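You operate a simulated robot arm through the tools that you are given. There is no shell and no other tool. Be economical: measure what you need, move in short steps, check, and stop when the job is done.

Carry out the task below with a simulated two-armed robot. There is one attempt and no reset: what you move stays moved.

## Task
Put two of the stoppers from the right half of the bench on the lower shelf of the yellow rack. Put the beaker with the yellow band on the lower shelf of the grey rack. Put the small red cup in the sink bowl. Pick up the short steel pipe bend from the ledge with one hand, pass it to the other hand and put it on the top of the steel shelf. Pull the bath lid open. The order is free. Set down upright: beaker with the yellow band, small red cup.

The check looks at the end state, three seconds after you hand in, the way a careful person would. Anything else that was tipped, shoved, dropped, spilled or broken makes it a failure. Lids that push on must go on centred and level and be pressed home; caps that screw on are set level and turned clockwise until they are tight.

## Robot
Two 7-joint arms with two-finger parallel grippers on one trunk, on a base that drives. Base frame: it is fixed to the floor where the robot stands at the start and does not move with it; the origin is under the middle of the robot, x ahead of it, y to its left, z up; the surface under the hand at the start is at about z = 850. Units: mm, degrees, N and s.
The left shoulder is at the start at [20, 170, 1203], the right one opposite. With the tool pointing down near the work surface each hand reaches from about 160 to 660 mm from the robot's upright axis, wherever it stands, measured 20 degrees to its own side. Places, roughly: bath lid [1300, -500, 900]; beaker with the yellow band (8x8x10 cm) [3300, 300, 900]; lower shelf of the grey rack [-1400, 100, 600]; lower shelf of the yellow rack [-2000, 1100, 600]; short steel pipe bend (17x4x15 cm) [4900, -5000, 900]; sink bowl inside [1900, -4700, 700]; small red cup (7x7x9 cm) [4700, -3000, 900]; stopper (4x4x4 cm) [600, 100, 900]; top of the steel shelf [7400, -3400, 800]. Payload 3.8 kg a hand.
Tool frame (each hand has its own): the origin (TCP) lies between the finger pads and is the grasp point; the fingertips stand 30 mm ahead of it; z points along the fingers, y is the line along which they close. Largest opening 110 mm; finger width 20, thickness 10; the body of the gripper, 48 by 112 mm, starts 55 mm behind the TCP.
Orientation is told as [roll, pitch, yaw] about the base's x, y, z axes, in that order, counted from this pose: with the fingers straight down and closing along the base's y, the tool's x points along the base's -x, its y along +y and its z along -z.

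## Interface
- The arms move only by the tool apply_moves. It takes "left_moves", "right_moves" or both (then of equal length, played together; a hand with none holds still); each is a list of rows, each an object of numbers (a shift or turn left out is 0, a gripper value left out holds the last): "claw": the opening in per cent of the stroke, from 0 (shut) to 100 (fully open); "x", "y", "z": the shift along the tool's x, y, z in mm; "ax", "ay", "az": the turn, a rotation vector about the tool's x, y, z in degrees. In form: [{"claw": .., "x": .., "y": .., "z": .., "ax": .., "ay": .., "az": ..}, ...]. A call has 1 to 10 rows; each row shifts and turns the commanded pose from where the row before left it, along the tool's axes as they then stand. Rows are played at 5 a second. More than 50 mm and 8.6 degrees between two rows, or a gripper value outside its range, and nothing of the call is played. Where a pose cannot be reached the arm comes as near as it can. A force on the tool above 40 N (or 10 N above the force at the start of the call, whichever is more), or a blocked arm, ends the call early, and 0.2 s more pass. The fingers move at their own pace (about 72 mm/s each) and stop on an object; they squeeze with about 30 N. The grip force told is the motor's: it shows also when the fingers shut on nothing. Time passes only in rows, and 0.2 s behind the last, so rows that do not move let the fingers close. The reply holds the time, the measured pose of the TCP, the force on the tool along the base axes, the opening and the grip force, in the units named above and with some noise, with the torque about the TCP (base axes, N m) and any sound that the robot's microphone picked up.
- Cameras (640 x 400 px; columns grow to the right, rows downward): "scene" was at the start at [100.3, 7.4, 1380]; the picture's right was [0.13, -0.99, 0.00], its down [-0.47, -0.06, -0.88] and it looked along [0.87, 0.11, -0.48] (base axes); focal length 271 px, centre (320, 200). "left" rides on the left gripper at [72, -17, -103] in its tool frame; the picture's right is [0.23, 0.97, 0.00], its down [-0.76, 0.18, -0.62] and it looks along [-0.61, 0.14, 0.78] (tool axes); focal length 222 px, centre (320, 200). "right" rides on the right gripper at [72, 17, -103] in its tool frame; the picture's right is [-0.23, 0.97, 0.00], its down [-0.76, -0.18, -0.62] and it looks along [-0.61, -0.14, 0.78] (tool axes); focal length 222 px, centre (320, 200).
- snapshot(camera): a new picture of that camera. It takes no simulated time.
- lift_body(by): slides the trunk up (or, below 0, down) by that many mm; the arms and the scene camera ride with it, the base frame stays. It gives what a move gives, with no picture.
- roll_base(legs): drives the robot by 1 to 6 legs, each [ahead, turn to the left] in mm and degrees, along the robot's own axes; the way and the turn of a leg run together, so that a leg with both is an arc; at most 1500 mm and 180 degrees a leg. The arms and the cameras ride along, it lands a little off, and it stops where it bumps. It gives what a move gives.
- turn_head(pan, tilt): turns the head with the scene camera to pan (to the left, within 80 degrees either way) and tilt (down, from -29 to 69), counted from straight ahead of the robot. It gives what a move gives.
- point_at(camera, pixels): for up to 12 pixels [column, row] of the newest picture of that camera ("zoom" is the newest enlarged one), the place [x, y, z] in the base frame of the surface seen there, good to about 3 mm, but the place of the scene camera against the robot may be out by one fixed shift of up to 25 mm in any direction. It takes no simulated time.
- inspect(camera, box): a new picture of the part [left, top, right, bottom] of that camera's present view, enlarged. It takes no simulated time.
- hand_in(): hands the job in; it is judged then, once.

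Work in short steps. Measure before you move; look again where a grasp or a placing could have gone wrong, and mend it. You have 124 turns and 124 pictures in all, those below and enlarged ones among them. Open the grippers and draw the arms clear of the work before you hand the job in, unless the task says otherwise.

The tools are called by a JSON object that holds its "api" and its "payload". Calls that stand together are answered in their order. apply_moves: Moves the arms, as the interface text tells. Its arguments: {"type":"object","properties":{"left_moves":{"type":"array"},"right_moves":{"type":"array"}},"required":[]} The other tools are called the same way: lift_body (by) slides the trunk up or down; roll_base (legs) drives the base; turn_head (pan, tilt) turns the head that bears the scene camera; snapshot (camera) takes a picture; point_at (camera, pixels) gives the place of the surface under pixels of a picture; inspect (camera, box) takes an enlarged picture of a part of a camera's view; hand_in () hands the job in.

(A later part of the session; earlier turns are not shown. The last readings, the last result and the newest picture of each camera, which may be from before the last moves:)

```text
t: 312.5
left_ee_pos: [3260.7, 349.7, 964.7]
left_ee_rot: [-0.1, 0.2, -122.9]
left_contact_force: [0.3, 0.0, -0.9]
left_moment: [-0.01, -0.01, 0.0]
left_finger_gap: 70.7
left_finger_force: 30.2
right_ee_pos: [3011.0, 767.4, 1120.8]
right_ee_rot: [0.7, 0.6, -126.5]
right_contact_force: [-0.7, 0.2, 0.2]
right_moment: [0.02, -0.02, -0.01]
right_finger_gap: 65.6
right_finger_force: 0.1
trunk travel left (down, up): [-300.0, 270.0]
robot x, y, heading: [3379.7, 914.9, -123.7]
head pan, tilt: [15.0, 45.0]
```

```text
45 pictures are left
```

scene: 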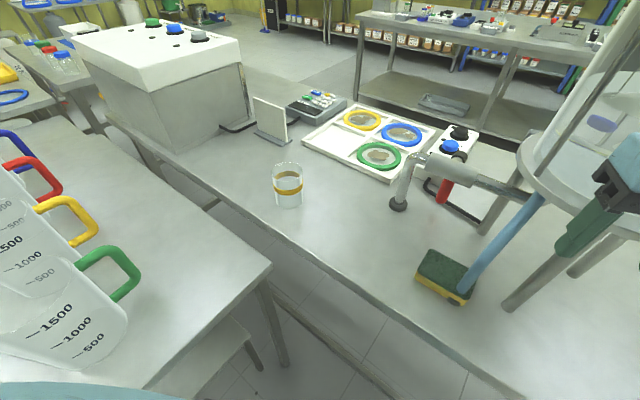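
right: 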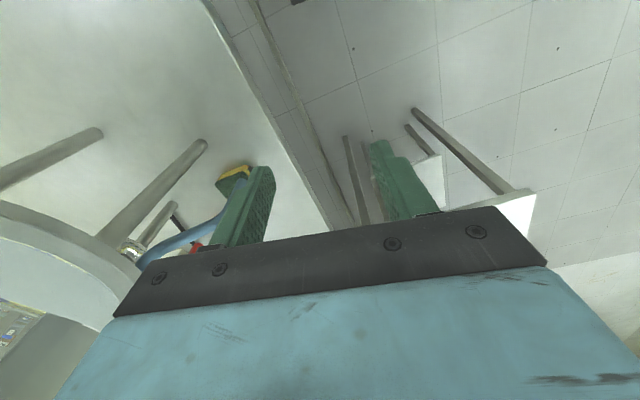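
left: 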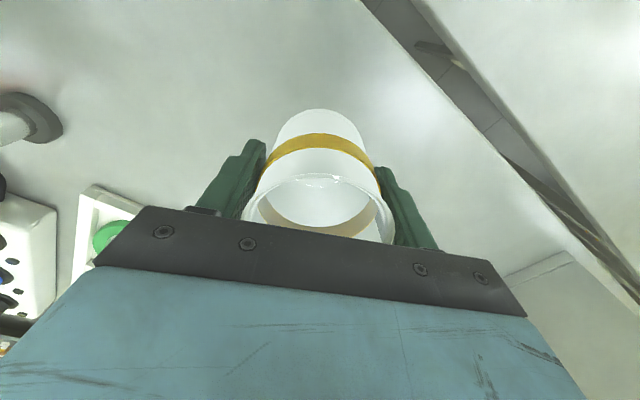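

The beaker is held. Raising and tucking it, then driving back round the table end toward the bath side of the bench.

{"api": "apply_moves", "payload": {"left_moves": [{"z": -45}, {"z": -45}, {"z": -45}, {"z": -20}, {"x": 45}, {"x": 45}, {"x": 45}, {"x": 45}, {"x": 20}]}}

{"api": "roll_base", "payload": {"legs": [[-285, 0], [0, -102], [1166, 0], [0, 82], [1500, 0], [320, 0]]}}

{"api": "roll_base", "payload": {"legs": [[0, 75.5], [1150, 0], [0, -78]]}}

{"api": "turn_head", "payload": {"pan": 0, "tilt": 40}}

{"api": "snapshot", "payload": {"camera": "scene"}}

```text
t: 314.5
left_ee_pos: [3372.0, 519.2, 1117.2]
left_ee_rot: [-0.1, 0.1, -122.7]
left_contact_force: [-0.4, 1.3, -1.0]
left_moment: [0.02, -0.01, 0.0]
left_finger_gap: 71.0
left_finger_force: 29.6
right_ee_pos: [3010.3, 767.5, 1120.9]
right_ee_rot: [0.7, 0.6, -126.5]
right_contact_force: [-0.6, -0.1, -1.1]
right_moment: [0.02, -0.01, -0.01]
right_finger_gap: 66.0
right_finger_force: 0.1
trunk travel left (down, up): [-300.0, 270.0]
robot x, y, heading: [3379.8, 916.1, -123.7]
head pan, tilt: [15.0, 45.0]
```

```text
t: 338.6
left_ee_pos: [1074.0, 466.4, 1118.1]
left_ee_rot: [-0.1, 0.2, -142.4]
left_contact_force: [0.5, 0.4, -1.1]
left_moment: [0.04, -0.01, -0.01]
left_finger_gap: 71.3
left_finger_force: 29.8
right_ee_pos: [816.9, 820.6, 1120.0]
right_ee_rot: [0.7, 0.8, -146.1]
right_contact_force: [0.1, 0.2, -0.1]
right_moment: [0.02, 0.0, -0.01]
right_finger_gap: 66.2
right_finger_force: 0.1
trunk travel left (down, up): [-300.0, 270.0]
robot x, y, heading: [1215.4, 841.0, -142.8]
head pan, tilt: [15.0, 45.0]
```

```text
t: 347.6
left_ee_pos: [1933.8, -456.3, 1117.0]
left_ee_rot: [-0.1, 0.3, -69.2]
left_contact_force: [-0.4, -0.1, -0.6]
left_moment: [-0.02, -0.01, -0.01]
left_finger_gap: 71.2
left_finger_force: 30.2
right_ee_pos: [1521.2, -599.9, 1118.7]
right_ee_rot: [0.8, 0.7, -72.5]
right_contact_force: [-0.5, 0.6, -0.7]
right_moment: [0.03, -0.01, 0.02]
right_finger_gap: 66.1
right_finger_force: 0.0
trunk travel left (down, up): [-300.0, 270.0]
robot x, y, heading: [1638.6, -209.8, -69.5]
head pan, tilt: [15.0, 45.0]
stopped in leg 2: the robot was blocked; the commanded pose is now the measured one
```

```text
t: 348.4
left_ee_pos: [1935.9, -456.3, 1117.1]
left_ee_rot: [-0.1, 0.2, -69.3]
left_contact_force: [0.1, 1.2, -1.4]
left_moment: [0.01, 0.05, -0.02]
left_finger_gap: 71.1
left_finger_force: 30.7
right_ee_pos: [1522.4, -599.6, 1120.6]
right_ee_rot: [0.8, 0.7, -72.6]
right_contact_force: [0.7, -0.8, -0.5]
right_moment: [0.01, 0.0, 0.0]
right_finger_gap: 66.0
right_finger_force: 0.1
trunk travel left (down, up): [-300.0, 270.0]
robot x, y, heading: [1642.8, -207.2, -69.9]
head pan, tilt: [0.0, 40.0]
```

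```text
44 pictures are left
```

scene: 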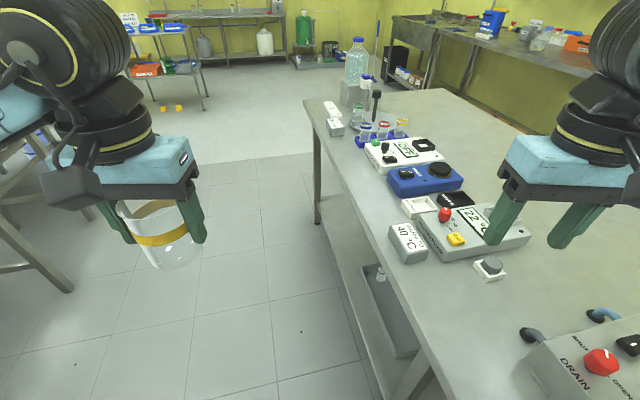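

The base touched the bench edge (too close). Backing off ~350 mm and turning to face the bath.

{"api": "roll_base", "payload": {"legs": [[-400, 0], [0, -76]]}}

{"api": "turn_head", "payload": {"pan": 15, "tilt": 38}}

{"api": "snapshot", "payload": {"camera": "scene"}}

```text
t: 354.2
left_ee_pos: [1333.2, -185.4, 1117.1]
left_ee_rot: [0.0, 0.2, -145.5]
left_contact_force: [-0.3, 0.0, -0.1]
left_moment: [-0.02, -0.01, -0.02]
left_finger_gap: 71.2
left_finger_force: 30.1
right_ee_pos: [1095.8, 181.7, 1119.9]
right_ee_rot: [0.8, 0.7, -148.9]
right_contact_force: [-0.3, -0.1, 0.5]
right_moment: [0.02, 0.02, 0.0]
right_finger_gap: 66.3
right_finger_force: 0.1
trunk travel left (down, up): [-300.0, 270.0]
robot x, y, heading: [1505.4, 160.5, -146.1]
head pan, tilt: [0.0, 40.0]
```

```text
t: 354.9
left_ee_pos: [1333.2, -185.3, 1117.2]
left_ee_rot: [-0.1, 0.2, -145.5]
left_contact_force: [0.4, -0.2, -1.1]
left_moment: [0.01, 0.04, 0.01]
left_finger_gap: 71.0
left_finger_force: 30.1
right_ee_pos: [1097.2, 181.8, 1120.5]
right_ee_rot: [0.7, 0.7, -148.9]
right_contact_force: [-0.4, 0.7, -0.1]
right_moment: [0.0, 0.0, 0.0]
right_finger_gap: 66.1
right_finger_force: 0.1
trunk travel left (down, up): [-300.0, 270.0]
robot x, y, heading: [1505.1, 159.9, -146.1]
head pan, tilt: [15.0, 38.0]
```

```text
43 pictures are left
```

scene: 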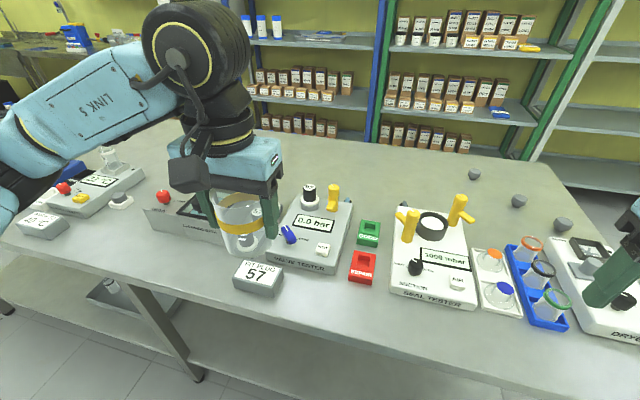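

From this side the labels are upright, so this is the bench's front and the stoppers (475,175), (519,200), (563,224) are indeed in its right half. The bath is behind my left hand at (185,215); I'll measure it and shift along the bench.

{"api": "point_at", "payload": {"camera": "scene", "pixels": [[150, 212], [180, 235], [165, 196], [220, 240], [185, 205], [255, 270], [130, 310], [270, 305]]}}

{"api": "roll_base", "payload": {"legs": [[0, 88], [260, 0], [0, -88]]}}

{"api": "turn_head", "payload": {"pan": 0, "tilt": 45}}

{"api": "snapshot", "payload": {"camera": "scene"}}

```text
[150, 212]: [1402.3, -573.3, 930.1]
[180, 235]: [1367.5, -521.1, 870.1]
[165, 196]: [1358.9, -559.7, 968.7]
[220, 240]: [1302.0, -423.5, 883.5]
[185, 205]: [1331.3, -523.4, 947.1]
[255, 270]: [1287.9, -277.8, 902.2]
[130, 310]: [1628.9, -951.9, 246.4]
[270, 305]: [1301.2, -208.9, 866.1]
```

```text
t: 364.2
left_ee_pos: [1479.7, -406.8, 1116.2]
left_ee_rot: [-0.1, 0.2, -144.2]
left_contact_force: [0.5, -0.5, -1.4]
left_moment: [0.02, 0.0, 0.03]
left_finger_gap: 71.1
left_finger_force: 30.2
right_ee_pos: [1232.8, -44.9, 1119.9]
right_ee_rot: [0.7, 0.6, -147.7]
right_contact_force: [0.1, 0.5, 0.9]
right_moment: [0.0, 0.0, 0.02]
right_finger_gap: 66.0
right_finger_force: 0.1
trunk travel left (down, up): [-300.0, 270.0]
robot x, y, heading: [1643.5, -58.5, -144.7]
head pan, tilt: [15.0, 38.0]
```

```text
t: 365.0
left_ee_pos: [1478.7, -406.3, 1117.3]
left_ee_rot: [-0.1, 0.2, -144.3]
left_contact_force: [0.3, 0.3, -1.2]
left_moment: [-0.04, -0.02, 0.02]
left_finger_gap: 71.0
left_finger_force: 30.0
right_ee_pos: [1234.4, -45.9, 1120.9]
right_ee_rot: [0.8, 0.7, -147.7]
right_contact_force: [-0.1, 0.0, 0.5]
right_moment: [-0.04, 0.0, 0.01]
right_finger_gap: 66.1
right_finger_force: 0.1
trunk travel left (down, up): [-300.0, 270.0]
robot x, y, heading: [1643.0, -58.8, -144.7]
head pan, tilt: [0.0, 45.0]
```

```text
42 pictures are left
```

scene: 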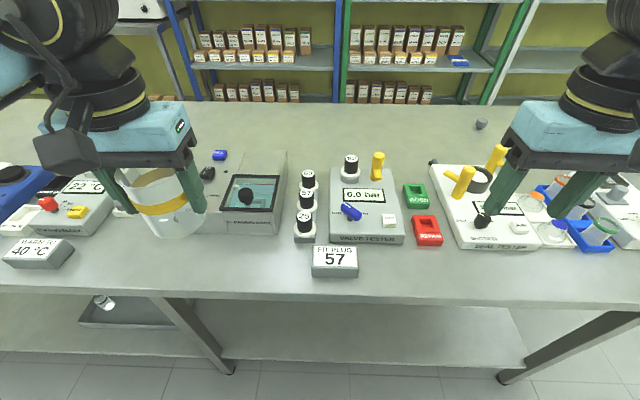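

The bath with its lid (black knob) is at (245,195). Zooming and measuring.

{"api": "inspect", "payload": {"camera": "scene", "box": [170, 130, 320, 250]}}

{"api": "point_at", "payload": {"camera": "zoom", "pixels": [[313, 218], [310, 160], [230, 255], [300, 165], [370, 165], [360, 250], [220, 260], [310, 300], [410, 80], [313, 200]]}}

```text
3.33 times, centred on (245, 190) of scene
```

zoom: 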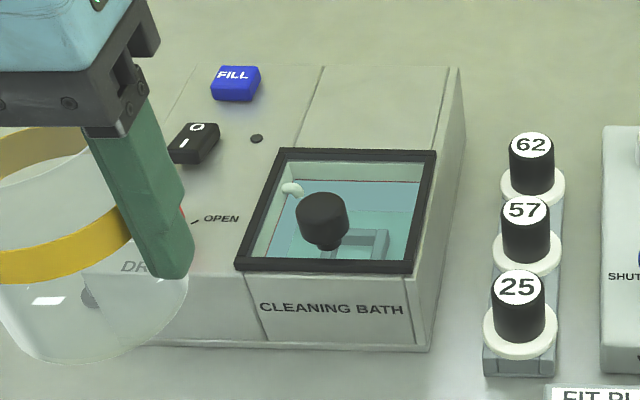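

```text
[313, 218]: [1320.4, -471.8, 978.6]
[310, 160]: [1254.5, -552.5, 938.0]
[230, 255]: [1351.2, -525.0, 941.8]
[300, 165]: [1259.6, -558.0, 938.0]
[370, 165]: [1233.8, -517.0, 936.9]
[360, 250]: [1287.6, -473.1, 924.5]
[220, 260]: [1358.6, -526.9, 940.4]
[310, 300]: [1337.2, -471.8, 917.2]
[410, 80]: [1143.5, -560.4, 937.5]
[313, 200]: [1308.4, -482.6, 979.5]
```

It's a "cleaning bath" with a black-framed glass lid and a knob at ≈(1322,-478), top z≈964. I'll shift 260 mm further left along the bench so that the right hand can reach the knob.

{"api": "roll_base", "payload": {"legs": [[0, 92], [260, 0], [0, -93]]}}

{"api": "turn_head", "payload": {"pan": -12, "tilt": 45}}

{"api": "snapshot", "payload": {"camera": "scene"}}

{"api": "inspect", "payload": {"camera": "scene", "box": [240, 130, 400, 250]}}

```text
t: 374.7
left_ee_pos: [1630.6, -615.1, 1118.1]
left_ee_rot: [0.0, 0.2, -145.0]
left_contact_force: [0.9, 0.2, -1.0]
left_moment: [-0.02, -0.03, -0.01]
left_finger_gap: 70.8
left_finger_force: 30.3
right_ee_pos: [1390.0, -249.4, 1120.8]
right_ee_rot: [0.7, 0.7, -148.6]
right_contact_force: [-0.4, 0.6, -1.0]
right_moment: [-0.02, 0.01, 0.0]
right_finger_gap: 65.8
right_finger_force: 0.0
trunk travel left (down, up): [-300.0, 270.0]
robot x, y, heading: [1799.6, -267.6, -145.4]
head pan, tilt: [0.0, 45.0]
```

```text
t: 375.4
left_ee_pos: [1631.2, -614.0, 1117.1]
left_ee_rot: [0.0, 0.3, -145.1]
left_contact_force: [0.1, -0.4, -0.5]
left_moment: [-0.01, 0.0, 0.0]
left_finger_gap: 70.8
left_finger_force: 29.6
right_ee_pos: [1390.1, -249.9, 1120.4]
right_ee_rot: [0.7, 0.7, -148.5]
right_contact_force: [0.3, 0.0, -0.8]
right_moment: [0.0, 0.01, -0.02]
right_finger_gap: 66.0
right_finger_force: 0.0
trunk travel left (down, up): [-300.0, 270.0]
robot x, y, heading: [1801.5, -272.8, -145.5]
head pan, tilt: [-12.0, 45.0]
```

```text
40 pictures are left
```

scene: 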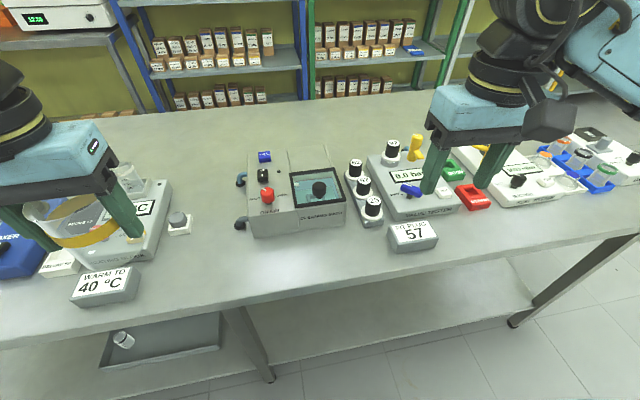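

```text
3.33 times, centred on (320, 190) of scene
```

zoom: 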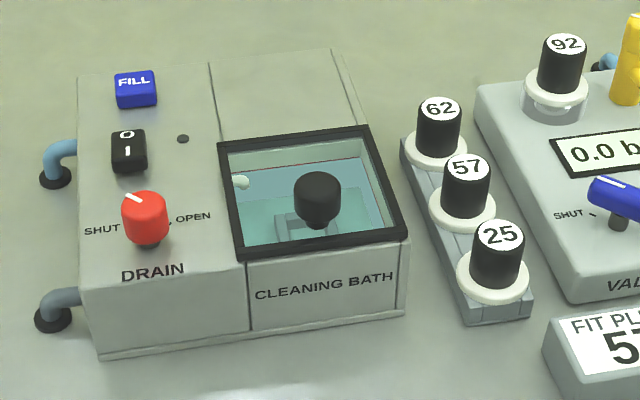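

{"api": "point_at", "payload": {"camera": "zoom", "pixels": [[317, 180], [317, 200], [317, 215], [225, 150], [368, 132], [245, 255], [400, 235], [317, 232]]}}

{"api": "snapshot", "payload": {"camera": "right"}}

```text
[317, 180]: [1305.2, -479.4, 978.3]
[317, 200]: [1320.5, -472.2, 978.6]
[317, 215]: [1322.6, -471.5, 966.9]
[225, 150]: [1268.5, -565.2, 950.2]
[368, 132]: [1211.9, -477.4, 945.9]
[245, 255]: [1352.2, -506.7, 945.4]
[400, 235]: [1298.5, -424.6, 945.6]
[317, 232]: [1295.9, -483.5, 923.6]
```

```text
38 pictures are left
```

right: 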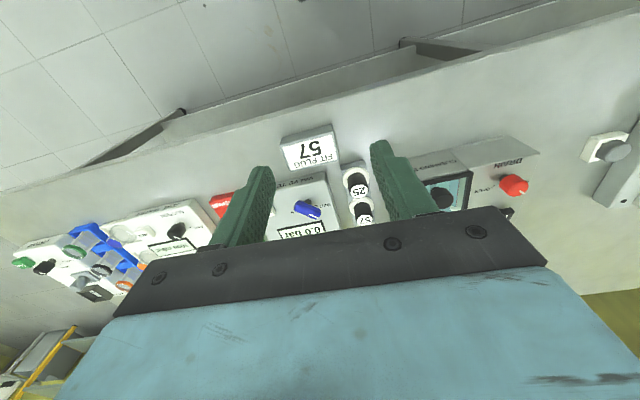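

Knob top ≈(1319,-478,963) after correction. Moving the right hand above it and looking.

{"api": "apply_moves", "payload": {"right_moves": [{"x": -30, "y": 26.2, "claw": 58}, {"x": -30, "y": 26.2}, {"x": -30, "y": 26.2}, {"x": -30, "y": 26.2}, {"x": -30, "y": 26.2}, {"x": -30, "y": 26.2}, {"z": 40}, {}]}}

{"api": "snapshot", "payload": {"camera": "right"}}

```text
t: 377.2
left_ee_pos: [1630.9, -615.2, 1117.4]
left_ee_rot: [-0.1, 0.2, -145.1]
left_contact_force: [1.2, -0.2, -1.5]
left_moment: [0.07, -0.01, 0.0]
left_finger_gap: 70.4
left_finger_force: 29.7
right_ee_pos: [1321.7, -478.8, 1077.1]
right_ee_rot: [0.6, 0.7, -148.5]
right_contact_force: [0.6, -0.4, 0.0]
right_moment: [0.01, 0.01, 0.01]
right_finger_gap: 63.7
right_finger_force: 0.1
trunk travel left (down, up): [-300.0, 270.0]
robot x, y, heading: [1802.0, -269.0, -145.8]
head pan, tilt: [-12.0, 45.0]
```

```text
37 pictures are left
```

right: 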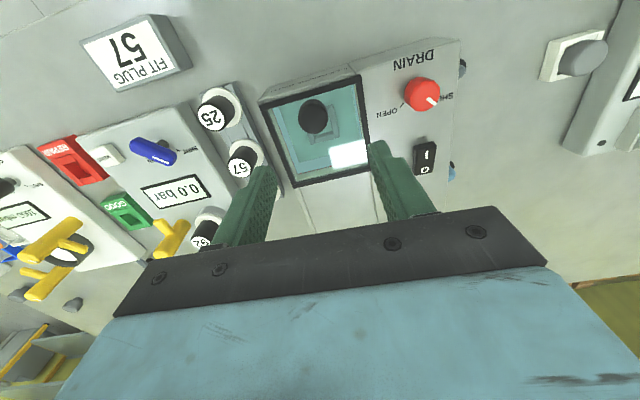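

Knob at (313,118): 7 mm sideways of centre. Correcting, descending to z≈968 and gripping it.

{"api": "apply_moves", "payload": {"right_moves": [{"z": 35, "y": -7}, {"z": 40}, {"z": 20}, {"z": 12}, {}, {"claw": 0}, {}, {}, {}]}}

{"api": "snapshot", "payload": {"camera": "right"}}

```text
t: 379.2
left_ee_pos: [1630.7, -616.1, 1116.8]
left_ee_rot: [0.0, 0.2, -145.1]
left_contact_force: [0.5, 0.1, -1.9]
left_moment: [-0.02, 0.01, 0.01]
left_finger_gap: 70.6
left_finger_force: 30.4
right_ee_pos: [1319.4, -472.7, 971.9]
right_ee_rot: [0.8, 0.8, -148.4]
right_contact_force: [4.5, -6.8, -3.4]
right_moment: [-0.36, 0.07, -0.03]
right_finger_gap: 29.0
right_finger_force: 45.5
trunk travel left (down, up): [-300.0, 270.0]
robot x, y, heading: [1798.8, -267.7, -145.5]
head pan, tilt: [-12.0, 45.0]
```

```text
36 pictures are left
```

right: 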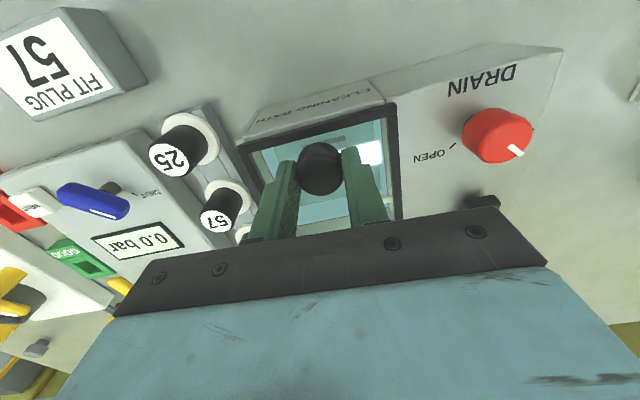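

The knob is gripped (gap 29). Trying a small upward pull to feel how the lid moves.

{"api": "apply_moves", "payload": {"right_moves": [{"z": -3}, {"z": -3}, {}]}}

```text
t: 379.9
left_ee_pos: [1629.7, -616.7, 1117.0]
left_ee_rot: [0.0, 0.4, -145.1]
left_contact_force: [0.2, -0.2, -0.8]
left_moment: [-0.01, -0.03, -0.01]
left_finger_gap: 70.9
left_finger_force: 30.4
right_ee_pos: [1318.8, -472.5, 971.7]
right_ee_rot: [0.6, 1.1, -148.5]
right_contact_force: [-2.7, -7.4, -11.7]
right_moment: [-0.81, 0.3, -0.2]
right_finger_gap: 29.1
right_finger_force: 45.1
trunk travel left (down, up): [-300.0, 270.0]
robot x, y, heading: [1798.2, -270.8, -145.3]
head pan, tilt: [-12.0, 45.0]
stopped in row 3 (right hand): the force on the tool passed its limit at 42 N (the readings are from after the stop); the commanded pose is now the measured one
```

Upward it doesn't give (42 N). Trying a horizontal pull toward the robot.

{"api": "apply_moves", "payload": {"right_moves": [{"x": 4}, {"x": 4}, {"x": 4}, {}]}}

```text
t: 380.6
left_ee_pos: [1628.4, -617.8, 1115.1]
left_ee_rot: [-0.1, 0.4, -145.1]
left_contact_force: [0.8, -0.1, -1.3]
left_moment: [-0.02, 0.02, 0.01]
left_finger_gap: 70.8
left_finger_force: 29.9
right_ee_pos: [1319.8, -472.3, 973.1]
right_ee_rot: [0.8, 0.1, -148.8]
right_contact_force: [-10.8, -14.8, -16.5]
right_moment: [-1.06, 1.05, -0.23]
right_finger_gap: 29.0
right_finger_force: 44.7
trunk travel left (down, up): [-300.0, 270.0]
robot x, y, heading: [1799.3, -272.1, -145.4]
head pan, tilt: [-12.0, 45.0]
stopped in row 3 (right hand): the force on the tool passed its limit at 42 N (the readings are from after the stop); the commanded pose is now the measured one
```

Toward the robot it's blocked as well. Trying to slide it away, over the blank panel behind.

{"api": "apply_moves", "payload": {"right_moves": [{"x": -4}, {"x": -4}, {"x": -4}, {"x": -4}, {}]}}

```text
t: 381.8
left_ee_pos: [1630.3, -618.6, 1115.8]
left_ee_rot: [-0.2, 0.3, -145.0]
left_contact_force: [0.4, -0.1, -1.1]
left_moment: [-0.02, -0.01, 0.01]
left_finger_gap: 70.7
left_finger_force: 30.5
right_ee_pos: [1307.7, -479.6, 971.6]
right_ee_rot: [0.7, 0.7, -148.3]
right_contact_force: [7.9, -10.2, -25.4]
right_moment: [0.24, -1.07, 0.02]
right_finger_gap: 29.2
right_finger_force: 44.9
trunk travel left (down, up): [-300.0, 270.0]
robot x, y, heading: [1798.2, -270.9, -145.2]
head pan, tilt: [-12.0, 45.0]
```

It slid ~14 mm away from me: that's the way it opens. Continuing along the track.

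{"api": "apply_moves", "payload": {"right_moves": [{"x": -6, "y": 0.3, "z": 1}, {"x": -9, "y": 0.5, "z": 1}, {"x": -9, "y": 0.5}, {"x": -9, "y": 0.5}, {"x": -9, "y": 0.5}, {"x": -9, "y": 0.5}, {"x": -9, "y": 0.5}, {"x": -9, "y": 0.5}, {}]}}

{"api": "snapshot", "payload": {"camera": "scene"}}

```text
t: 383.8
left_ee_pos: [1630.8, -616.7, 1117.2]
left_ee_rot: [-0.1, 0.2, -145.1]
left_contact_force: [0.4, -0.1, -0.5]
left_moment: [0.02, -0.01, -0.03]
left_finger_gap: 70.6
left_finger_force: 30.1
right_ee_pos: [1251.1, -517.8, 972.5]
right_ee_rot: [0.7, 0.4, -148.5]
right_contact_force: [0.9, -2.0, -0.3]
right_moment: [-0.02, -0.08, -0.12]
right_finger_gap: 29.0
right_finger_force: 45.0
trunk travel left (down, up): [-300.0, 270.0]
robot x, y, heading: [1802.5, -270.9, -145.8]
head pan, tilt: [-12.0, 45.0]
```

```text
35 pictures are left
```

scene: 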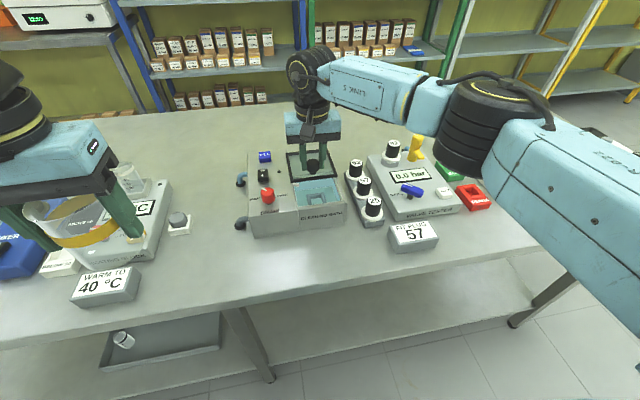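

The bath opens nicely. Pushing on to the end of the track.

{"api": "apply_moves", "payload": {"right_moves": [{"x": -7, "y": 0.4}, {"x": -7, "y": 0.4}, {"x": -6, "y": 0.3}, {"x": -6, "y": 0.3}, {"x": -6, "y": 0.3}, {"x": -6, "y": 0.3}, {}]}}

{"api": "inspect", "payload": {"camera": "scene", "box": [220, 110, 400, 260]}}

```text
t: 385.4
left_ee_pos: [1634.3, -612.3, 1117.8]
left_ee_rot: [0.0, 0.0, -145.1]
left_contact_force: [0.9, 0.0, -1.6]
left_moment: [-0.01, -0.06, 0.03]
left_finger_gap: 70.8
left_finger_force: 30.0
right_ee_pos: [1229.2, -533.8, 972.5]
right_ee_rot: [0.7, 0.9, -148.5]
right_contact_force: [29.8, 21.4, 1.8]
right_moment: [0.21, -0.51, -0.12]
right_finger_gap: 29.1
right_finger_force: 45.3
right hand out of reach, approached as far as the arm can: row 6
trunk travel left (down, up): [-300.0, 270.0]
robot x, y, heading: [1801.0, -269.4, -145.5]
head pan, tilt: [-12.0, 45.0]
```

```text
2.67 times, centred on (310, 185) of scene
```

zoom: 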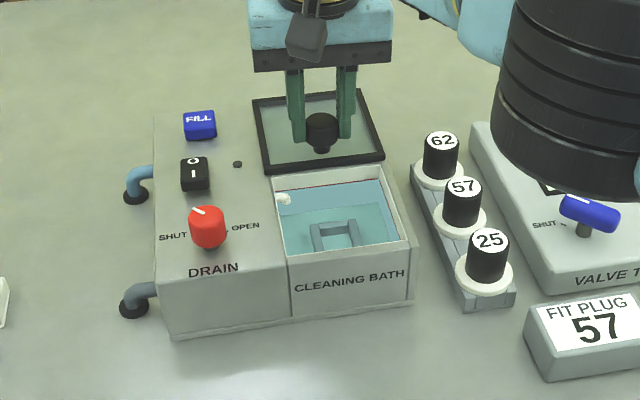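

The lid hits its end stop: fully open. Releasing, rising and tucking the right hand.

{"api": "apply_moves", "payload": {"right_moves": [{"x": 3}, {"claw": 58}, {}, {"z": -40}, {"z": -45}, {"z": -45}, {"z": -20, "x": 35}, {"x": 45}, {"x": 45}, {"x": 45}]}}

{"api": "apply_moves", "payload": {"right_moves": [{"x": 40, "y": -25}, {"x": 30, "y": -35}, {"y": -45}, {"y": -45}, {}]}}

{"api": "inspect", "payload": {"camera": "scene", "box": [220, 110, 400, 260]}}

```text
t: 387.6
left_ee_pos: [1631.6, -616.3, 1117.0]
left_ee_rot: [0.1, 0.2, -145.1]
left_contact_force: [-0.1, -0.1, -1.6]
left_moment: [0.0, 0.0, -0.03]
left_finger_gap: 70.5
left_finger_force: 29.9
right_ee_pos: [1371.1, -443.5, 1122.9]
right_ee_rot: [0.7, 0.4, -148.6]
right_contact_force: [0.0, 0.2, -0.3]
right_moment: [0.0, 0.01, -0.04]
right_finger_gap: 64.0
right_finger_force: 0.1
trunk travel left (down, up): [-300.0, 270.0]
robot x, y, heading: [1796.9, -269.1, -145.8]
head pan, tilt: [-12.0, 45.0]
```

```text
t: 388.8
left_ee_pos: [1630.0, -615.6, 1116.1]
left_ee_rot: [-0.2, 0.4, -145.0]
left_contact_force: [0.1, -0.6, -1.1]
left_moment: [0.01, -0.02, -0.01]
left_finger_gap: 70.6
left_finger_force: 29.9
right_ee_pos: [1349.8, -282.4, 1123.3]
right_ee_rot: [0.7, 0.4, -148.5]
right_contact_force: [0.8, 0.5, 0.3]
right_moment: [-0.02, -0.02, 0.0]
right_finger_gap: 64.1
right_finger_force: 0.0
trunk travel left (down, up): [-300.0, 270.0]
robot x, y, heading: [1802.5, -268.9, -145.6]
head pan, tilt: [-12.0, 45.0]
```

```text
2.67 times, centred on (310, 185) of scene
```

zoom: 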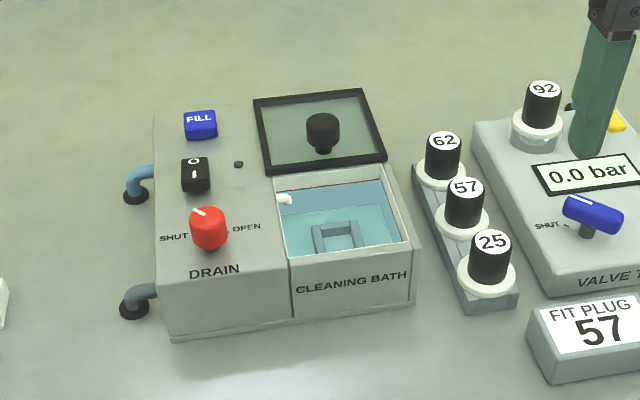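

The bath lid is open. Next the beaker: driving round to the front of the grey rack with a first look from about (-650,590).

{"api": "roll_base", "payload": {"legs": [[0, -95], [1320, 0], [0, 69.5], [1500, 0], [350, 0], [0, 27]]}}

{"api": "turn_head", "payload": {"pan": 0, "tilt": 30}}

{"api": "snapshot", "payload": {"camera": "scene"}}

```text
t: 412.8
left_ee_pos: [-885.2, 318.7, 1116.3]
left_ee_rot: [-0.1, 0.1, -145.6]
left_contact_force: [-0.2, -0.6, -0.4]
left_moment: [0.01, -0.01, 0.02]
left_finger_gap: 70.3
left_finger_force: 30.0
right_ee_pos: [-1164.3, 655.6, 1123.9]
right_ee_rot: [0.7, 0.5, -149.2]
right_contact_force: [0.4, -0.3, -0.2]
right_moment: [0.0, 0.01, -0.03]
right_finger_gap: 63.7
right_finger_force: 0.0
trunk travel left (down, up): [-300.0, 270.0]
robot x, y, heading: [-714.3, 663.8, -146.2]
head pan, tilt: [-12.0, 45.0]
```

```text
t: 413.6
left_ee_pos: [-886.8, 318.4, 1117.0]
left_ee_rot: [-0.1, 0.2, -145.5]
left_contact_force: [0.0, 0.0, -0.5]
left_moment: [-0.01, -0.02, -0.03]
left_finger_gap: 70.3
left_finger_force: 29.6
right_ee_pos: [-1163.2, 656.3, 1123.0]
right_ee_rot: [0.7, 0.3, -149.2]
right_contact_force: [0.2, -0.8, 0.6]
right_moment: [-0.01, 0.0, -0.03]
right_finger_gap: 63.8
right_finger_force: 0.1
trunk travel left (down, up): [-300.0, 270.0]
robot x, y, heading: [-715.2, 665.9, -146.1]
head pan, tilt: [0.0, 30.0]
```

```text
32 pictures are left
```

scene: 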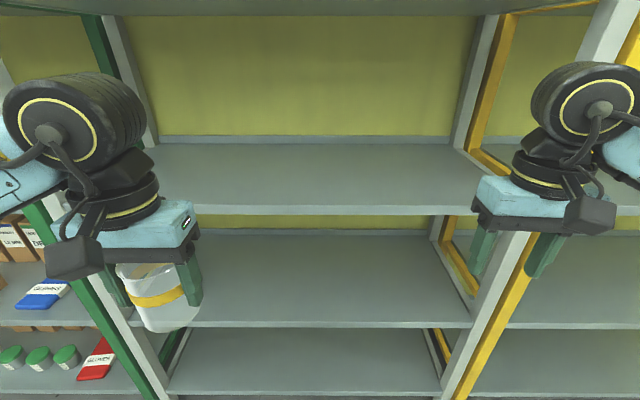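

{"api": "point_at", "payload": {"camera": "scene", "pixels": [[300, 211], [300, 170], [300, 322], [300, 290], [300, 250], [300, 392], [300, 340], [465, 325], [175, 322], [300, 8], [520, 211], [600, 327]]}}

```text
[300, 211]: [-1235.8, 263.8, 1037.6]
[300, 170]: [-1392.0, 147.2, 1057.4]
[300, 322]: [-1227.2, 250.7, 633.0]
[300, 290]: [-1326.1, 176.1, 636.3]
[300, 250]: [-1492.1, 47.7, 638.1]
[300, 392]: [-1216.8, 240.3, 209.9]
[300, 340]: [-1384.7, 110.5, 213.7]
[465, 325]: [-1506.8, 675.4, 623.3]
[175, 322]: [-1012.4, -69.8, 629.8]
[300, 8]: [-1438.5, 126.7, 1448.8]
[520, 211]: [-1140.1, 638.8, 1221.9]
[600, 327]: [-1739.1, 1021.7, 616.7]
```

The target shelf is at z≈620 (true), the next one at ≈1022 underside. I need to know how high my wrist stands above the TCP before entering; measuring points on the left arm.

{"api": "point_at", "payload": {"camera": "scene", "pixels": [[75, 84], [100, 78], [75, 130], [130, 200], [590, 66], [20, 150], [125, 90]]}}

{"api": "lift_body", "payload": {"by": -295}}

```text
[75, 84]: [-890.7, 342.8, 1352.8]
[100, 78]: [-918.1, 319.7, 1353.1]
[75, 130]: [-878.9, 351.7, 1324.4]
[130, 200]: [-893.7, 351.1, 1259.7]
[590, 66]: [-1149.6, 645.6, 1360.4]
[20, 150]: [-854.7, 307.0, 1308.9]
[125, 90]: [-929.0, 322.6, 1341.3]
```

```text
t: 416.5
left_ee_pos: [-885.5, 318.5, 821.7]
left_ee_rot: [0.0, 0.2, -145.6]
left_contact_force: [-0.7, -0.2, -0.3]
left_moment: [0.01, -0.01, 0.03]
left_finger_gap: 70.2
left_finger_force: 30.7
right_ee_pos: [-1163.1, 656.4, 828.2]
right_ee_rot: [0.7, 0.4, -149.1]
right_contact_force: [-0.1, -1.0, 0.5]
right_moment: [-0.02, 0.01, 0.02]
right_finger_gap: 63.7
right_finger_force: 0.1
trunk travel left (down, up): [-5.0, 565.0]
robot x, y, heading: [-713.4, 667.9, -146.0]
head pan, tilt: [0.0, 30.0]
```

Wrist top is only ~225 mm above the TCP, so it fits under the next shelf. Lowering the beaker to just above shelf height outside the rack, then driving 185 mm closer.

{"api": "apply_moves", "payload": {"left_moves": [{"z": 40, "y": -15}, {"z": 40, "y": -20}, {"z": 40, "y": -20}, {"z": 5, "y": -15}, {}], "right_moves": [{"x": 25}, {"x": 25}, {"x": 10}, {}, {}]}}

{"api": "roll_base", "payload": {"legs": [[185, 0]]}}

{"api": "snapshot", "payload": {"camera": "left"}}

```text
t: 417.7
left_ee_pos: [-926.6, 378.1, 696.8]
left_ee_rot: [0.0, 0.2, -145.5]
left_contact_force: [-0.3, -0.2, -1.0]
left_moment: [-0.01, -0.03, 0.0]
left_finger_gap: 70.1
left_finger_force: 30.3
right_ee_pos: [-1110.5, 688.2, 828.0]
right_ee_rot: [0.7, 0.5, -149.2]
right_contact_force: [-0.3, 0.6, -0.6]
right_moment: [0.0, 0.03, 0.01]
right_finger_gap: 63.6
right_finger_force: 0.0
trunk travel left (down, up): [-5.0, 565.0]
robot x, y, heading: [-711.5, 662.8, -145.8]
head pan, tilt: [0.0, 30.0]
```

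```text
t: 419.3
left_ee_pos: [-1081.5, 272.2, 697.8]
left_ee_rot: [0.0, 0.3, -145.4]
left_contact_force: [0.0, 0.1, -1.3]
left_moment: [0.01, 0.0, -0.06]
left_finger_gap: 70.2
left_finger_force: 30.1
right_ee_pos: [-1268.2, 580.9, 827.6]
right_ee_rot: [0.7, 0.5, -149.0]
right_contact_force: [-0.3, 0.1, 0.0]
right_moment: [0.01, 0.0, -0.02]
right_finger_gap: 63.8
right_finger_force: 0.1
trunk travel left (down, up): [-5.0, 565.0]
robot x, y, heading: [-869.7, 559.6, -146.0]
head pan, tilt: [0.0, 30.0]
```

```text
31 pictures are left
```

left: 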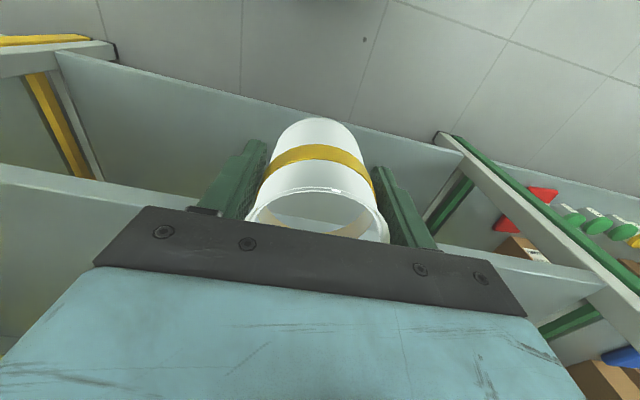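

{"api": "point_at", "payload": {"camera": "left", "pixels": [[30, 172], [30, 200], [60, 220], [520, 262], [520, 272], [40, 250], [470, 258]]}}

```text
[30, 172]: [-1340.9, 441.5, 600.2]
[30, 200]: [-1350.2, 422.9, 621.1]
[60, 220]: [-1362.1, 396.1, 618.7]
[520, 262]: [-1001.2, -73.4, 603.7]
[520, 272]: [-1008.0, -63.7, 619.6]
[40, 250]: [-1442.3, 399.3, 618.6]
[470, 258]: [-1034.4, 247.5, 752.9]
```

Shelf surface is z≈619; the beaker bottom is at ≈641. Moving it in 234 mm.

{"api": "apply_moves", "payload": {"left_moves": [{"x": -40}, {"x": -45}, {"x": -45}, {"x": -45}, {"x": -45}, {"x": -14}, {}]}}

{"api": "snapshot", "payload": {"camera": "left"}}

```text
t: 420.9
left_ee_pos: [-1277.1, 140.5, 695.3]
left_ee_rot: [-0.1, 0.2, -145.4]
left_contact_force: [-0.7, 0.7, -0.7]
left_moment: [0.02, 0.01, 0.0]
left_finger_gap: 69.6
left_finger_force: 29.8
right_ee_pos: [-1267.9, 580.9, 828.4]
right_ee_rot: [0.6, 0.4, -148.9]
right_contact_force: [0.0, -0.2, -0.5]
right_moment: [0.03, 0.02, 0.01]
right_finger_gap: 63.8
right_finger_force: 0.0
trunk travel left (down, up): [-5.0, 565.0]
robot x, y, heading: [-870.0, 557.2, -146.0]
head pan, tilt: [0.0, 30.0]
```

```text
30 pictures are left
```

left: 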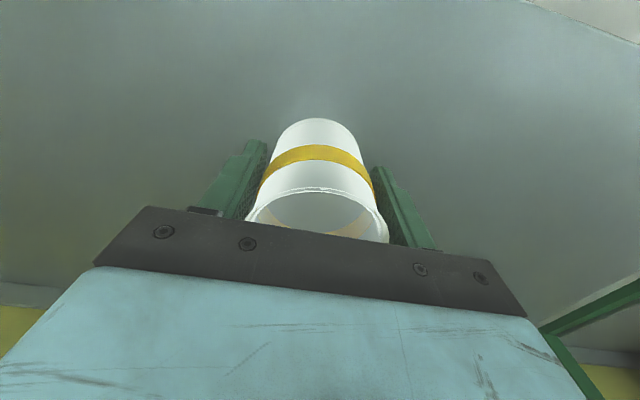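

Well over the shelf with no contact. Lowering in small steps to contact.

{"api": "apply_moves", "payload": {"left_moves": [{"z": 8}, {"z": 4}, {"z": 2}, {"z": 2}, {"z": 2}, {"z": 2}, {"z": 2}, {}]}}

```text
t: 422.7
left_ee_pos: [-1275.7, 141.2, 676.7]
left_ee_rot: [-0.2, 0.0, -145.5]
left_contact_force: [6.0, 3.7, 18.4]
left_moment: [-0.27, 0.32, -0.02]
left_finger_gap: 69.7
left_finger_force: 29.9
right_ee_pos: [-1267.9, 581.4, 829.4]
right_ee_rot: [0.8, 0.3, -149.1]
right_contact_force: [0.6, 0.1, -0.7]
right_moment: [0.0, 0.01, -0.01]
right_finger_gap: 64.0
right_finger_force: 0.1
trunk travel left (down, up): [-5.0, 565.0]
robot x, y, heading: [-869.8, 560.8, -146.1]
head pan, tilt: [0.0, 30.0]
```

Contact (18 N). Easing, opening, rising 82 mm and withdrawing.

{"api": "apply_moves", "payload": {"left_moves": [{"z": -1.5}, {"claw": 100}, {}, {"z": -20}, {"z": -30}, {"z": -30}, {}]}}

{"api": "snapshot", "payload": {"camera": "left"}}

```text
t: 424.3
left_ee_pos: [-1274.7, 139.9, 756.0]
left_ee_rot: [0.1, 0.1, -145.5]
left_contact_force: [0.4, 0.4, -0.4]
left_moment: [-0.03, 0.01, 0.02]
left_finger_gap: 109.8
left_finger_force: 0.0
right_ee_pos: [-1269.4, 580.5, 828.1]
right_ee_rot: [0.7, 0.4, -149.0]
right_contact_force: [0.6, 0.1, -0.3]
right_moment: [0.0, 0.0, 0.0]
right_finger_gap: 63.7
right_finger_force: 0.1
trunk travel left (down, up): [-5.0, 565.0]
robot x, y, heading: [-872.6, 556.2, -146.3]
head pan, tilt: [0.0, 30.0]
```

```text
29 pictures are left
```

left: 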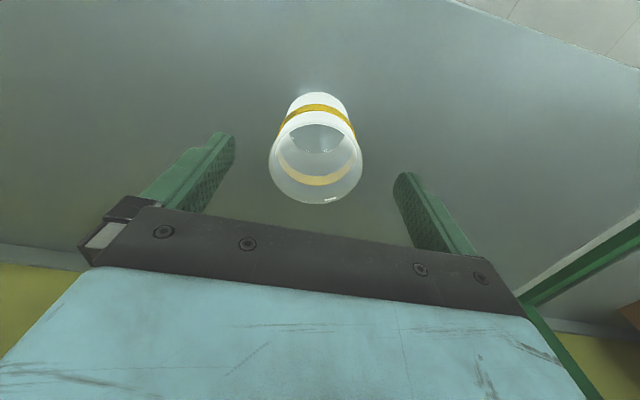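

Beaker stands upright. Withdrawing the hand, backing off, raising the trunk, and driving to the stoppers at the bench end (start place).

{"api": "apply_moves", "payload": {"left_moves": [{"x": 40}, {"x": 45}, {"x": 45}, {"x": 45}, {"x": 45}, {"x": 20, "claw": 60}]}}

{"api": "roll_base", "payload": {"legs": [[-300, 0]]}}

{"api": "lift_body", "payload": {"by": 295}}

{"api": "snapshot", "payload": {"camera": "scene"}}

{"api": "apply_moves", "payload": {"left_moves": [{"z": -40, "y": 20}, {"z": -40, "y": 20}, {"z": -20, "y": 20}]}}

{"api": "roll_base", "payload": {"legs": [[0, 97], [940, 0], [0, 49]]}}

```text
t: 425.7
left_ee_pos: [-1077.3, 276.4, 756.4]
left_ee_rot: [0.0, 0.2, -145.3]
left_contact_force: [0.3, -0.2, 0.6]
left_moment: [0.01, 0.01, -0.02]
left_finger_gap: 66.3
left_finger_force: 0.0
right_ee_pos: [-1267.3, 580.4, 828.5]
right_ee_rot: [0.7, 0.4, -148.9]
right_contact_force: [0.1, -0.3, 0.4]
right_moment: [0.01, 0.0, -0.01]
right_finger_gap: 63.6
right_finger_force: 0.1
trunk travel left (down, up): [-5.0, 565.0]
robot x, y, heading: [-873.0, 559.9, -145.8]
head pan, tilt: [0.0, 30.0]
```

```text
t: 427.7
left_ee_pos: [-827.6, 445.7, 756.6]
left_ee_rot: [0.0, 0.2, -145.8]
left_contact_force: [1.2, -0.4, -0.1]
left_moment: [0.01, -0.03, 0.01]
left_finger_gap: 65.8
left_finger_force: 0.0
right_ee_pos: [-1017.2, 751.7, 828.0]
right_ee_rot: [0.6, 0.4, -149.4]
right_contact_force: [0.7, -0.4, 0.2]
right_moment: [0.01, 0.01, 0.01]
right_finger_gap: 64.0
right_finger_force: 0.1
trunk travel left (down, up): [-5.0, 565.0]
robot x, y, heading: [-621.2, 722.3, -146.4]
head pan, tilt: [0.0, 30.0]
```

```text
t: 430.7
left_ee_pos: [-828.7, 446.0, 1049.9]
left_ee_rot: [0.1, 0.2, -145.8]
left_contact_force: [0.1, 0.4, -0.2]
left_moment: [-0.01, 0.0, -0.01]
left_finger_gap: 65.9
left_finger_force: 0.1
right_ee_pos: [-1018.4, 751.4, 1123.4]
right_ee_rot: [0.7, 0.5, -149.4]
right_contact_force: [0.4, -0.6, 0.0]
right_moment: [0.02, -0.01, 0.01]
right_finger_gap: 63.7
right_finger_force: 0.1
trunk travel left (down, up): [-300.0, 270.0]
robot x, y, heading: [-620.6, 724.8, -146.5]
head pan, tilt: [0.0, 30.0]
```

```text
28 pictures are left
```

scene: 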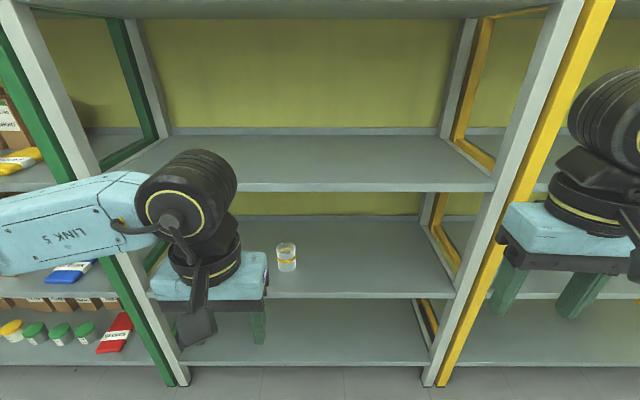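

```text
t: 431.5
left_ee_pos: [-796.5, 395.8, 1150.8]
left_ee_rot: [-0.1, 0.2, -145.9]
left_contact_force: [-0.6, 0.0, 0.5]
left_moment: [0.01, 0.01, 0.0]
left_finger_gap: 66.0
left_finger_force: 0.0
right_ee_pos: [-1017.3, 751.3, 1123.2]
right_ee_rot: [0.7, 0.4, -149.4]
right_contact_force: [0.3, 0.9, -0.2]
right_moment: [-0.02, 0.03, -0.04]
right_finger_gap: 63.7
right_finger_force: 0.1
trunk travel left (down, up): [-300.0, 270.0]
robot x, y, heading: [-619.9, 728.8, -146.5]
head pan, tilt: [0.0, 30.0]
```

```text
t: 442.6
left_ee_pos: [309.0, 149.3, 1151.6]
left_ee_rot: [-0.1, 0.2, -2.0]
left_contact_force: [-0.3, 0.2, -0.3]
left_moment: [0.02, 0.0, 0.0]
left_finger_gap: 66.0
left_finger_force: 0.1
right_ee_pos: [277.0, -267.5, 1123.1]
right_ee_rot: [0.7, 0.5, -5.5]
right_contact_force: [0.1, 0.5, -0.5]
right_moment: [0.01, 0.02, 0.0]
right_finger_gap: 63.6
right_finger_force: 0.0
trunk travel left (down, up): [-300.0, 270.0]
robot x, y, heading: [-30.6, -13.0, -2.7]
head pan, tilt: [0.0, 30.0]
```

The beaker stands on the grey rack's lower shelf. I'm at (-31,-13); I'll advance 35 mm and move both hands above the outer two stoppers (left one at (605,100), right one at (545,-156)).

{"api": "roll_base", "payload": {"legs": [[35, 0]]}}

{"api": "apply_moves", "payload": {"left_moves": [{"x": -43.7, "y": -6.5}, {"x": -43.7, "y": -6.5}, {"x": -43.7, "y": -6.5}, {"x": -43.7, "y": -6.5}, {"x": -43.7, "y": -6.5}, {"x": -43.7, "y": -6.5}, {"z": 45}, {"z": 45}, {"z": 45}, {}], "right_moves": [{"x": -36.8, "y": 22.5}, {"x": -36.8, "y": 22.5}, {"x": -36.8, "y": 22.5}, {"x": -36.8, "y": 22.5}, {"x": -36.8, "y": 22.5}, {"x": -36.8, "y": 22.5}, {"z": 40}, {"z": 40}, {"z": 40}, {}]}}

{"api": "snapshot", "payload": {"camera": "left"}}

{"api": "snapshot", "payload": {"camera": "right"}}

```text
t: 443.5
left_ee_pos: [345.4, 147.6, 1151.0]
left_ee_rot: [0.0, 0.3, -2.0]
left_contact_force: [0.7, 0.7, -0.1]
left_moment: [0.02, 0.07, 0.02]
left_finger_gap: 66.0
left_finger_force: 0.0
right_ee_pos: [312.8, -269.7, 1122.3]
right_ee_rot: [0.7, 0.5, -5.6]
right_contact_force: [0.6, 0.2, 0.2]
right_moment: [-0.04, 0.03, 0.01]
right_finger_gap: 63.8
right_finger_force: 0.0
trunk travel left (down, up): [-300.0, 270.0]
robot x, y, heading: [3.5, -10.5, -2.6]
head pan, tilt: [0.0, 30.0]
```

```text
t: 445.7
left_ee_pos: [601.9, 97.9, 1015.4]
left_ee_rot: [-0.1, 0.1, -2.0]
left_contact_force: [-0.6, 0.1, -0.4]
left_moment: [0.01, -0.01, -0.01]
left_finger_gap: 65.6
left_finger_force: 0.1
right_ee_pos: [543.3, -152.9, 1003.6]
right_ee_rot: [0.7, 0.4, -5.6]
right_contact_force: [-0.4, -0.4, -0.2]
right_moment: [-0.01, 0.02, 0.01]
right_finger_gap: 63.6
right_finger_force: 0.1
trunk travel left (down, up): [-300.0, 270.0]
robot x, y, heading: [5.2, -15.0, -2.5]
head pan, tilt: [0.0, 30.0]
```

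```text
27 pictures are left
```

left: 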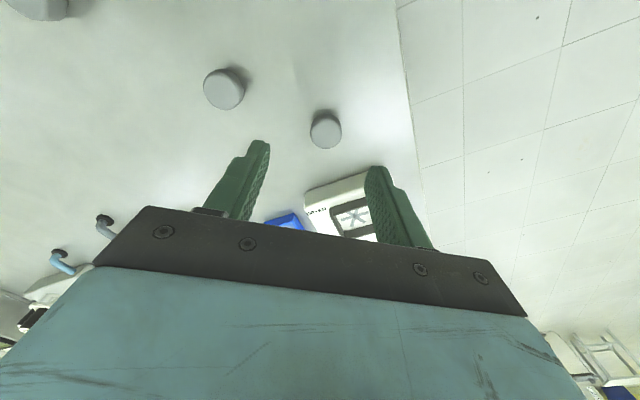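

```text
26 pictures are left
```

right: 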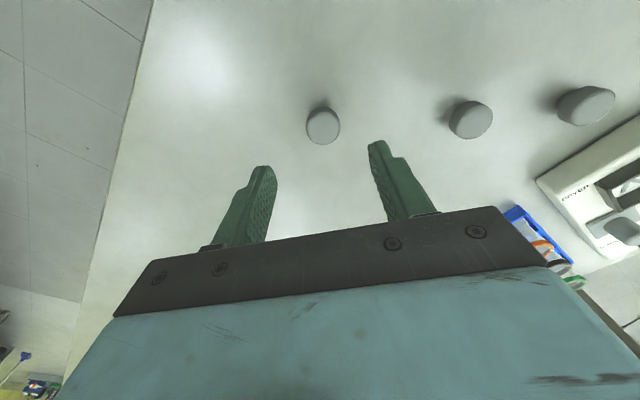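

{"api": "point_at", "payload": {"camera": "left", "pixels": [[326, 130], [326, 124], [345, 105]]}}

{"api": "point_at", "payload": {"camera": "right", "pixels": [[323, 126], [323, 120], [345, 125]]}}

```text
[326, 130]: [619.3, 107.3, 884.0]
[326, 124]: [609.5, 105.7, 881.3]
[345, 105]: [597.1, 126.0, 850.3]
```

```text
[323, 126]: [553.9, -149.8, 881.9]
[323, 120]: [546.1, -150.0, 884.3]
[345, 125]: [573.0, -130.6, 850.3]
```

Stopper tops at (617,107,883) and (555,-150,883), bench at 850. Correcting and descending so that the fingertips stop ~7 mm above the bench, then closing.

{"api": "apply_moves", "payload": {"left_moves": [{"x": -16, "y": 9.6}, {"z": 45}, {"z": 45}, {"z": 38}, {}, {"claw": 0}, {}, {}, {}], "right_moves": [{"x": -11.6, "y": 4}, {"z": 40}, {"z": 40}, {"z": 36}, {}, {"claw": 0}, {}, {}, {}]}}

{"api": "apply_moves", "payload": {"left_moves": [{"z": -10}, {"z": -40}, {"z": -45}, {"z": -45}, {"z": -45}, {}], "right_moves": [{"z": -10}, {"z": -40}, {"z": -45}, {"z": -45}, {"z": -45}, {}]}}

{"api": "snapshot", "payload": {"camera": "left"}}

{"api": "snapshot", "payload": {"camera": "right"}}

```text
t: 447.7
left_ee_pos: [619.2, 105.6, 886.4]
left_ee_rot: [0.0, 0.3, -2.1]
left_contact_force: [-0.1, -0.2, -0.3]
left_moment: [0.02, 0.0, -0.01]
left_finger_gap: 33.7
left_finger_force: 29.6
right_ee_pos: [554.5, -150.9, 886.5]
right_ee_rot: [0.7, 0.5, -5.7]
right_contact_force: [0.0, 0.7, 0.0]
right_moment: [-0.04, -0.01, 0.02]
right_finger_gap: 33.5
right_finger_force: 30.1
trunk travel left (down, up): [-300.0, 270.0]
robot x, y, heading: [0.6, -15.7, -2.7]
head pan, tilt: [0.0, 30.0]
```

```text
t: 449.1
left_ee_pos: [620.6, 108.6, 1071.6]
left_ee_rot: [-0.1, 0.3, -2.0]
left_contact_force: [0.1, 0.3, 0.1]
left_moment: [0.0, -0.03, 0.0]
left_finger_gap: 33.9
left_finger_force: 29.9
right_ee_pos: [555.0, -154.6, 1072.9]
right_ee_rot: [0.7, 0.5, -5.5]
right_contact_force: [0.7, -0.5, -1.0]
right_moment: [0.0, -0.02, -0.03]
right_finger_gap: 33.6
right_finger_force: 29.5
trunk travel left (down, up): [-300.0, 270.0]
robot x, y, heading: [6.4, -15.0, -2.3]
head pan, tilt: [0.0, 30.0]
```

```text
25 pictures are left
```

left: 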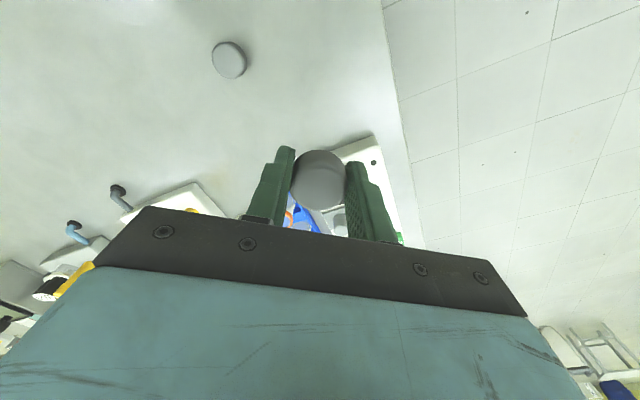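

```text
24 pictures are left
```

right: 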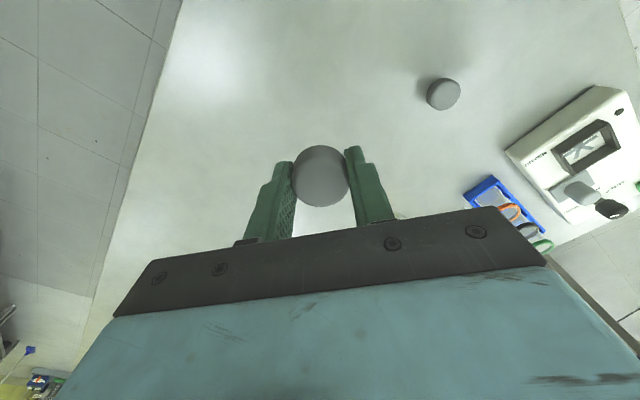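

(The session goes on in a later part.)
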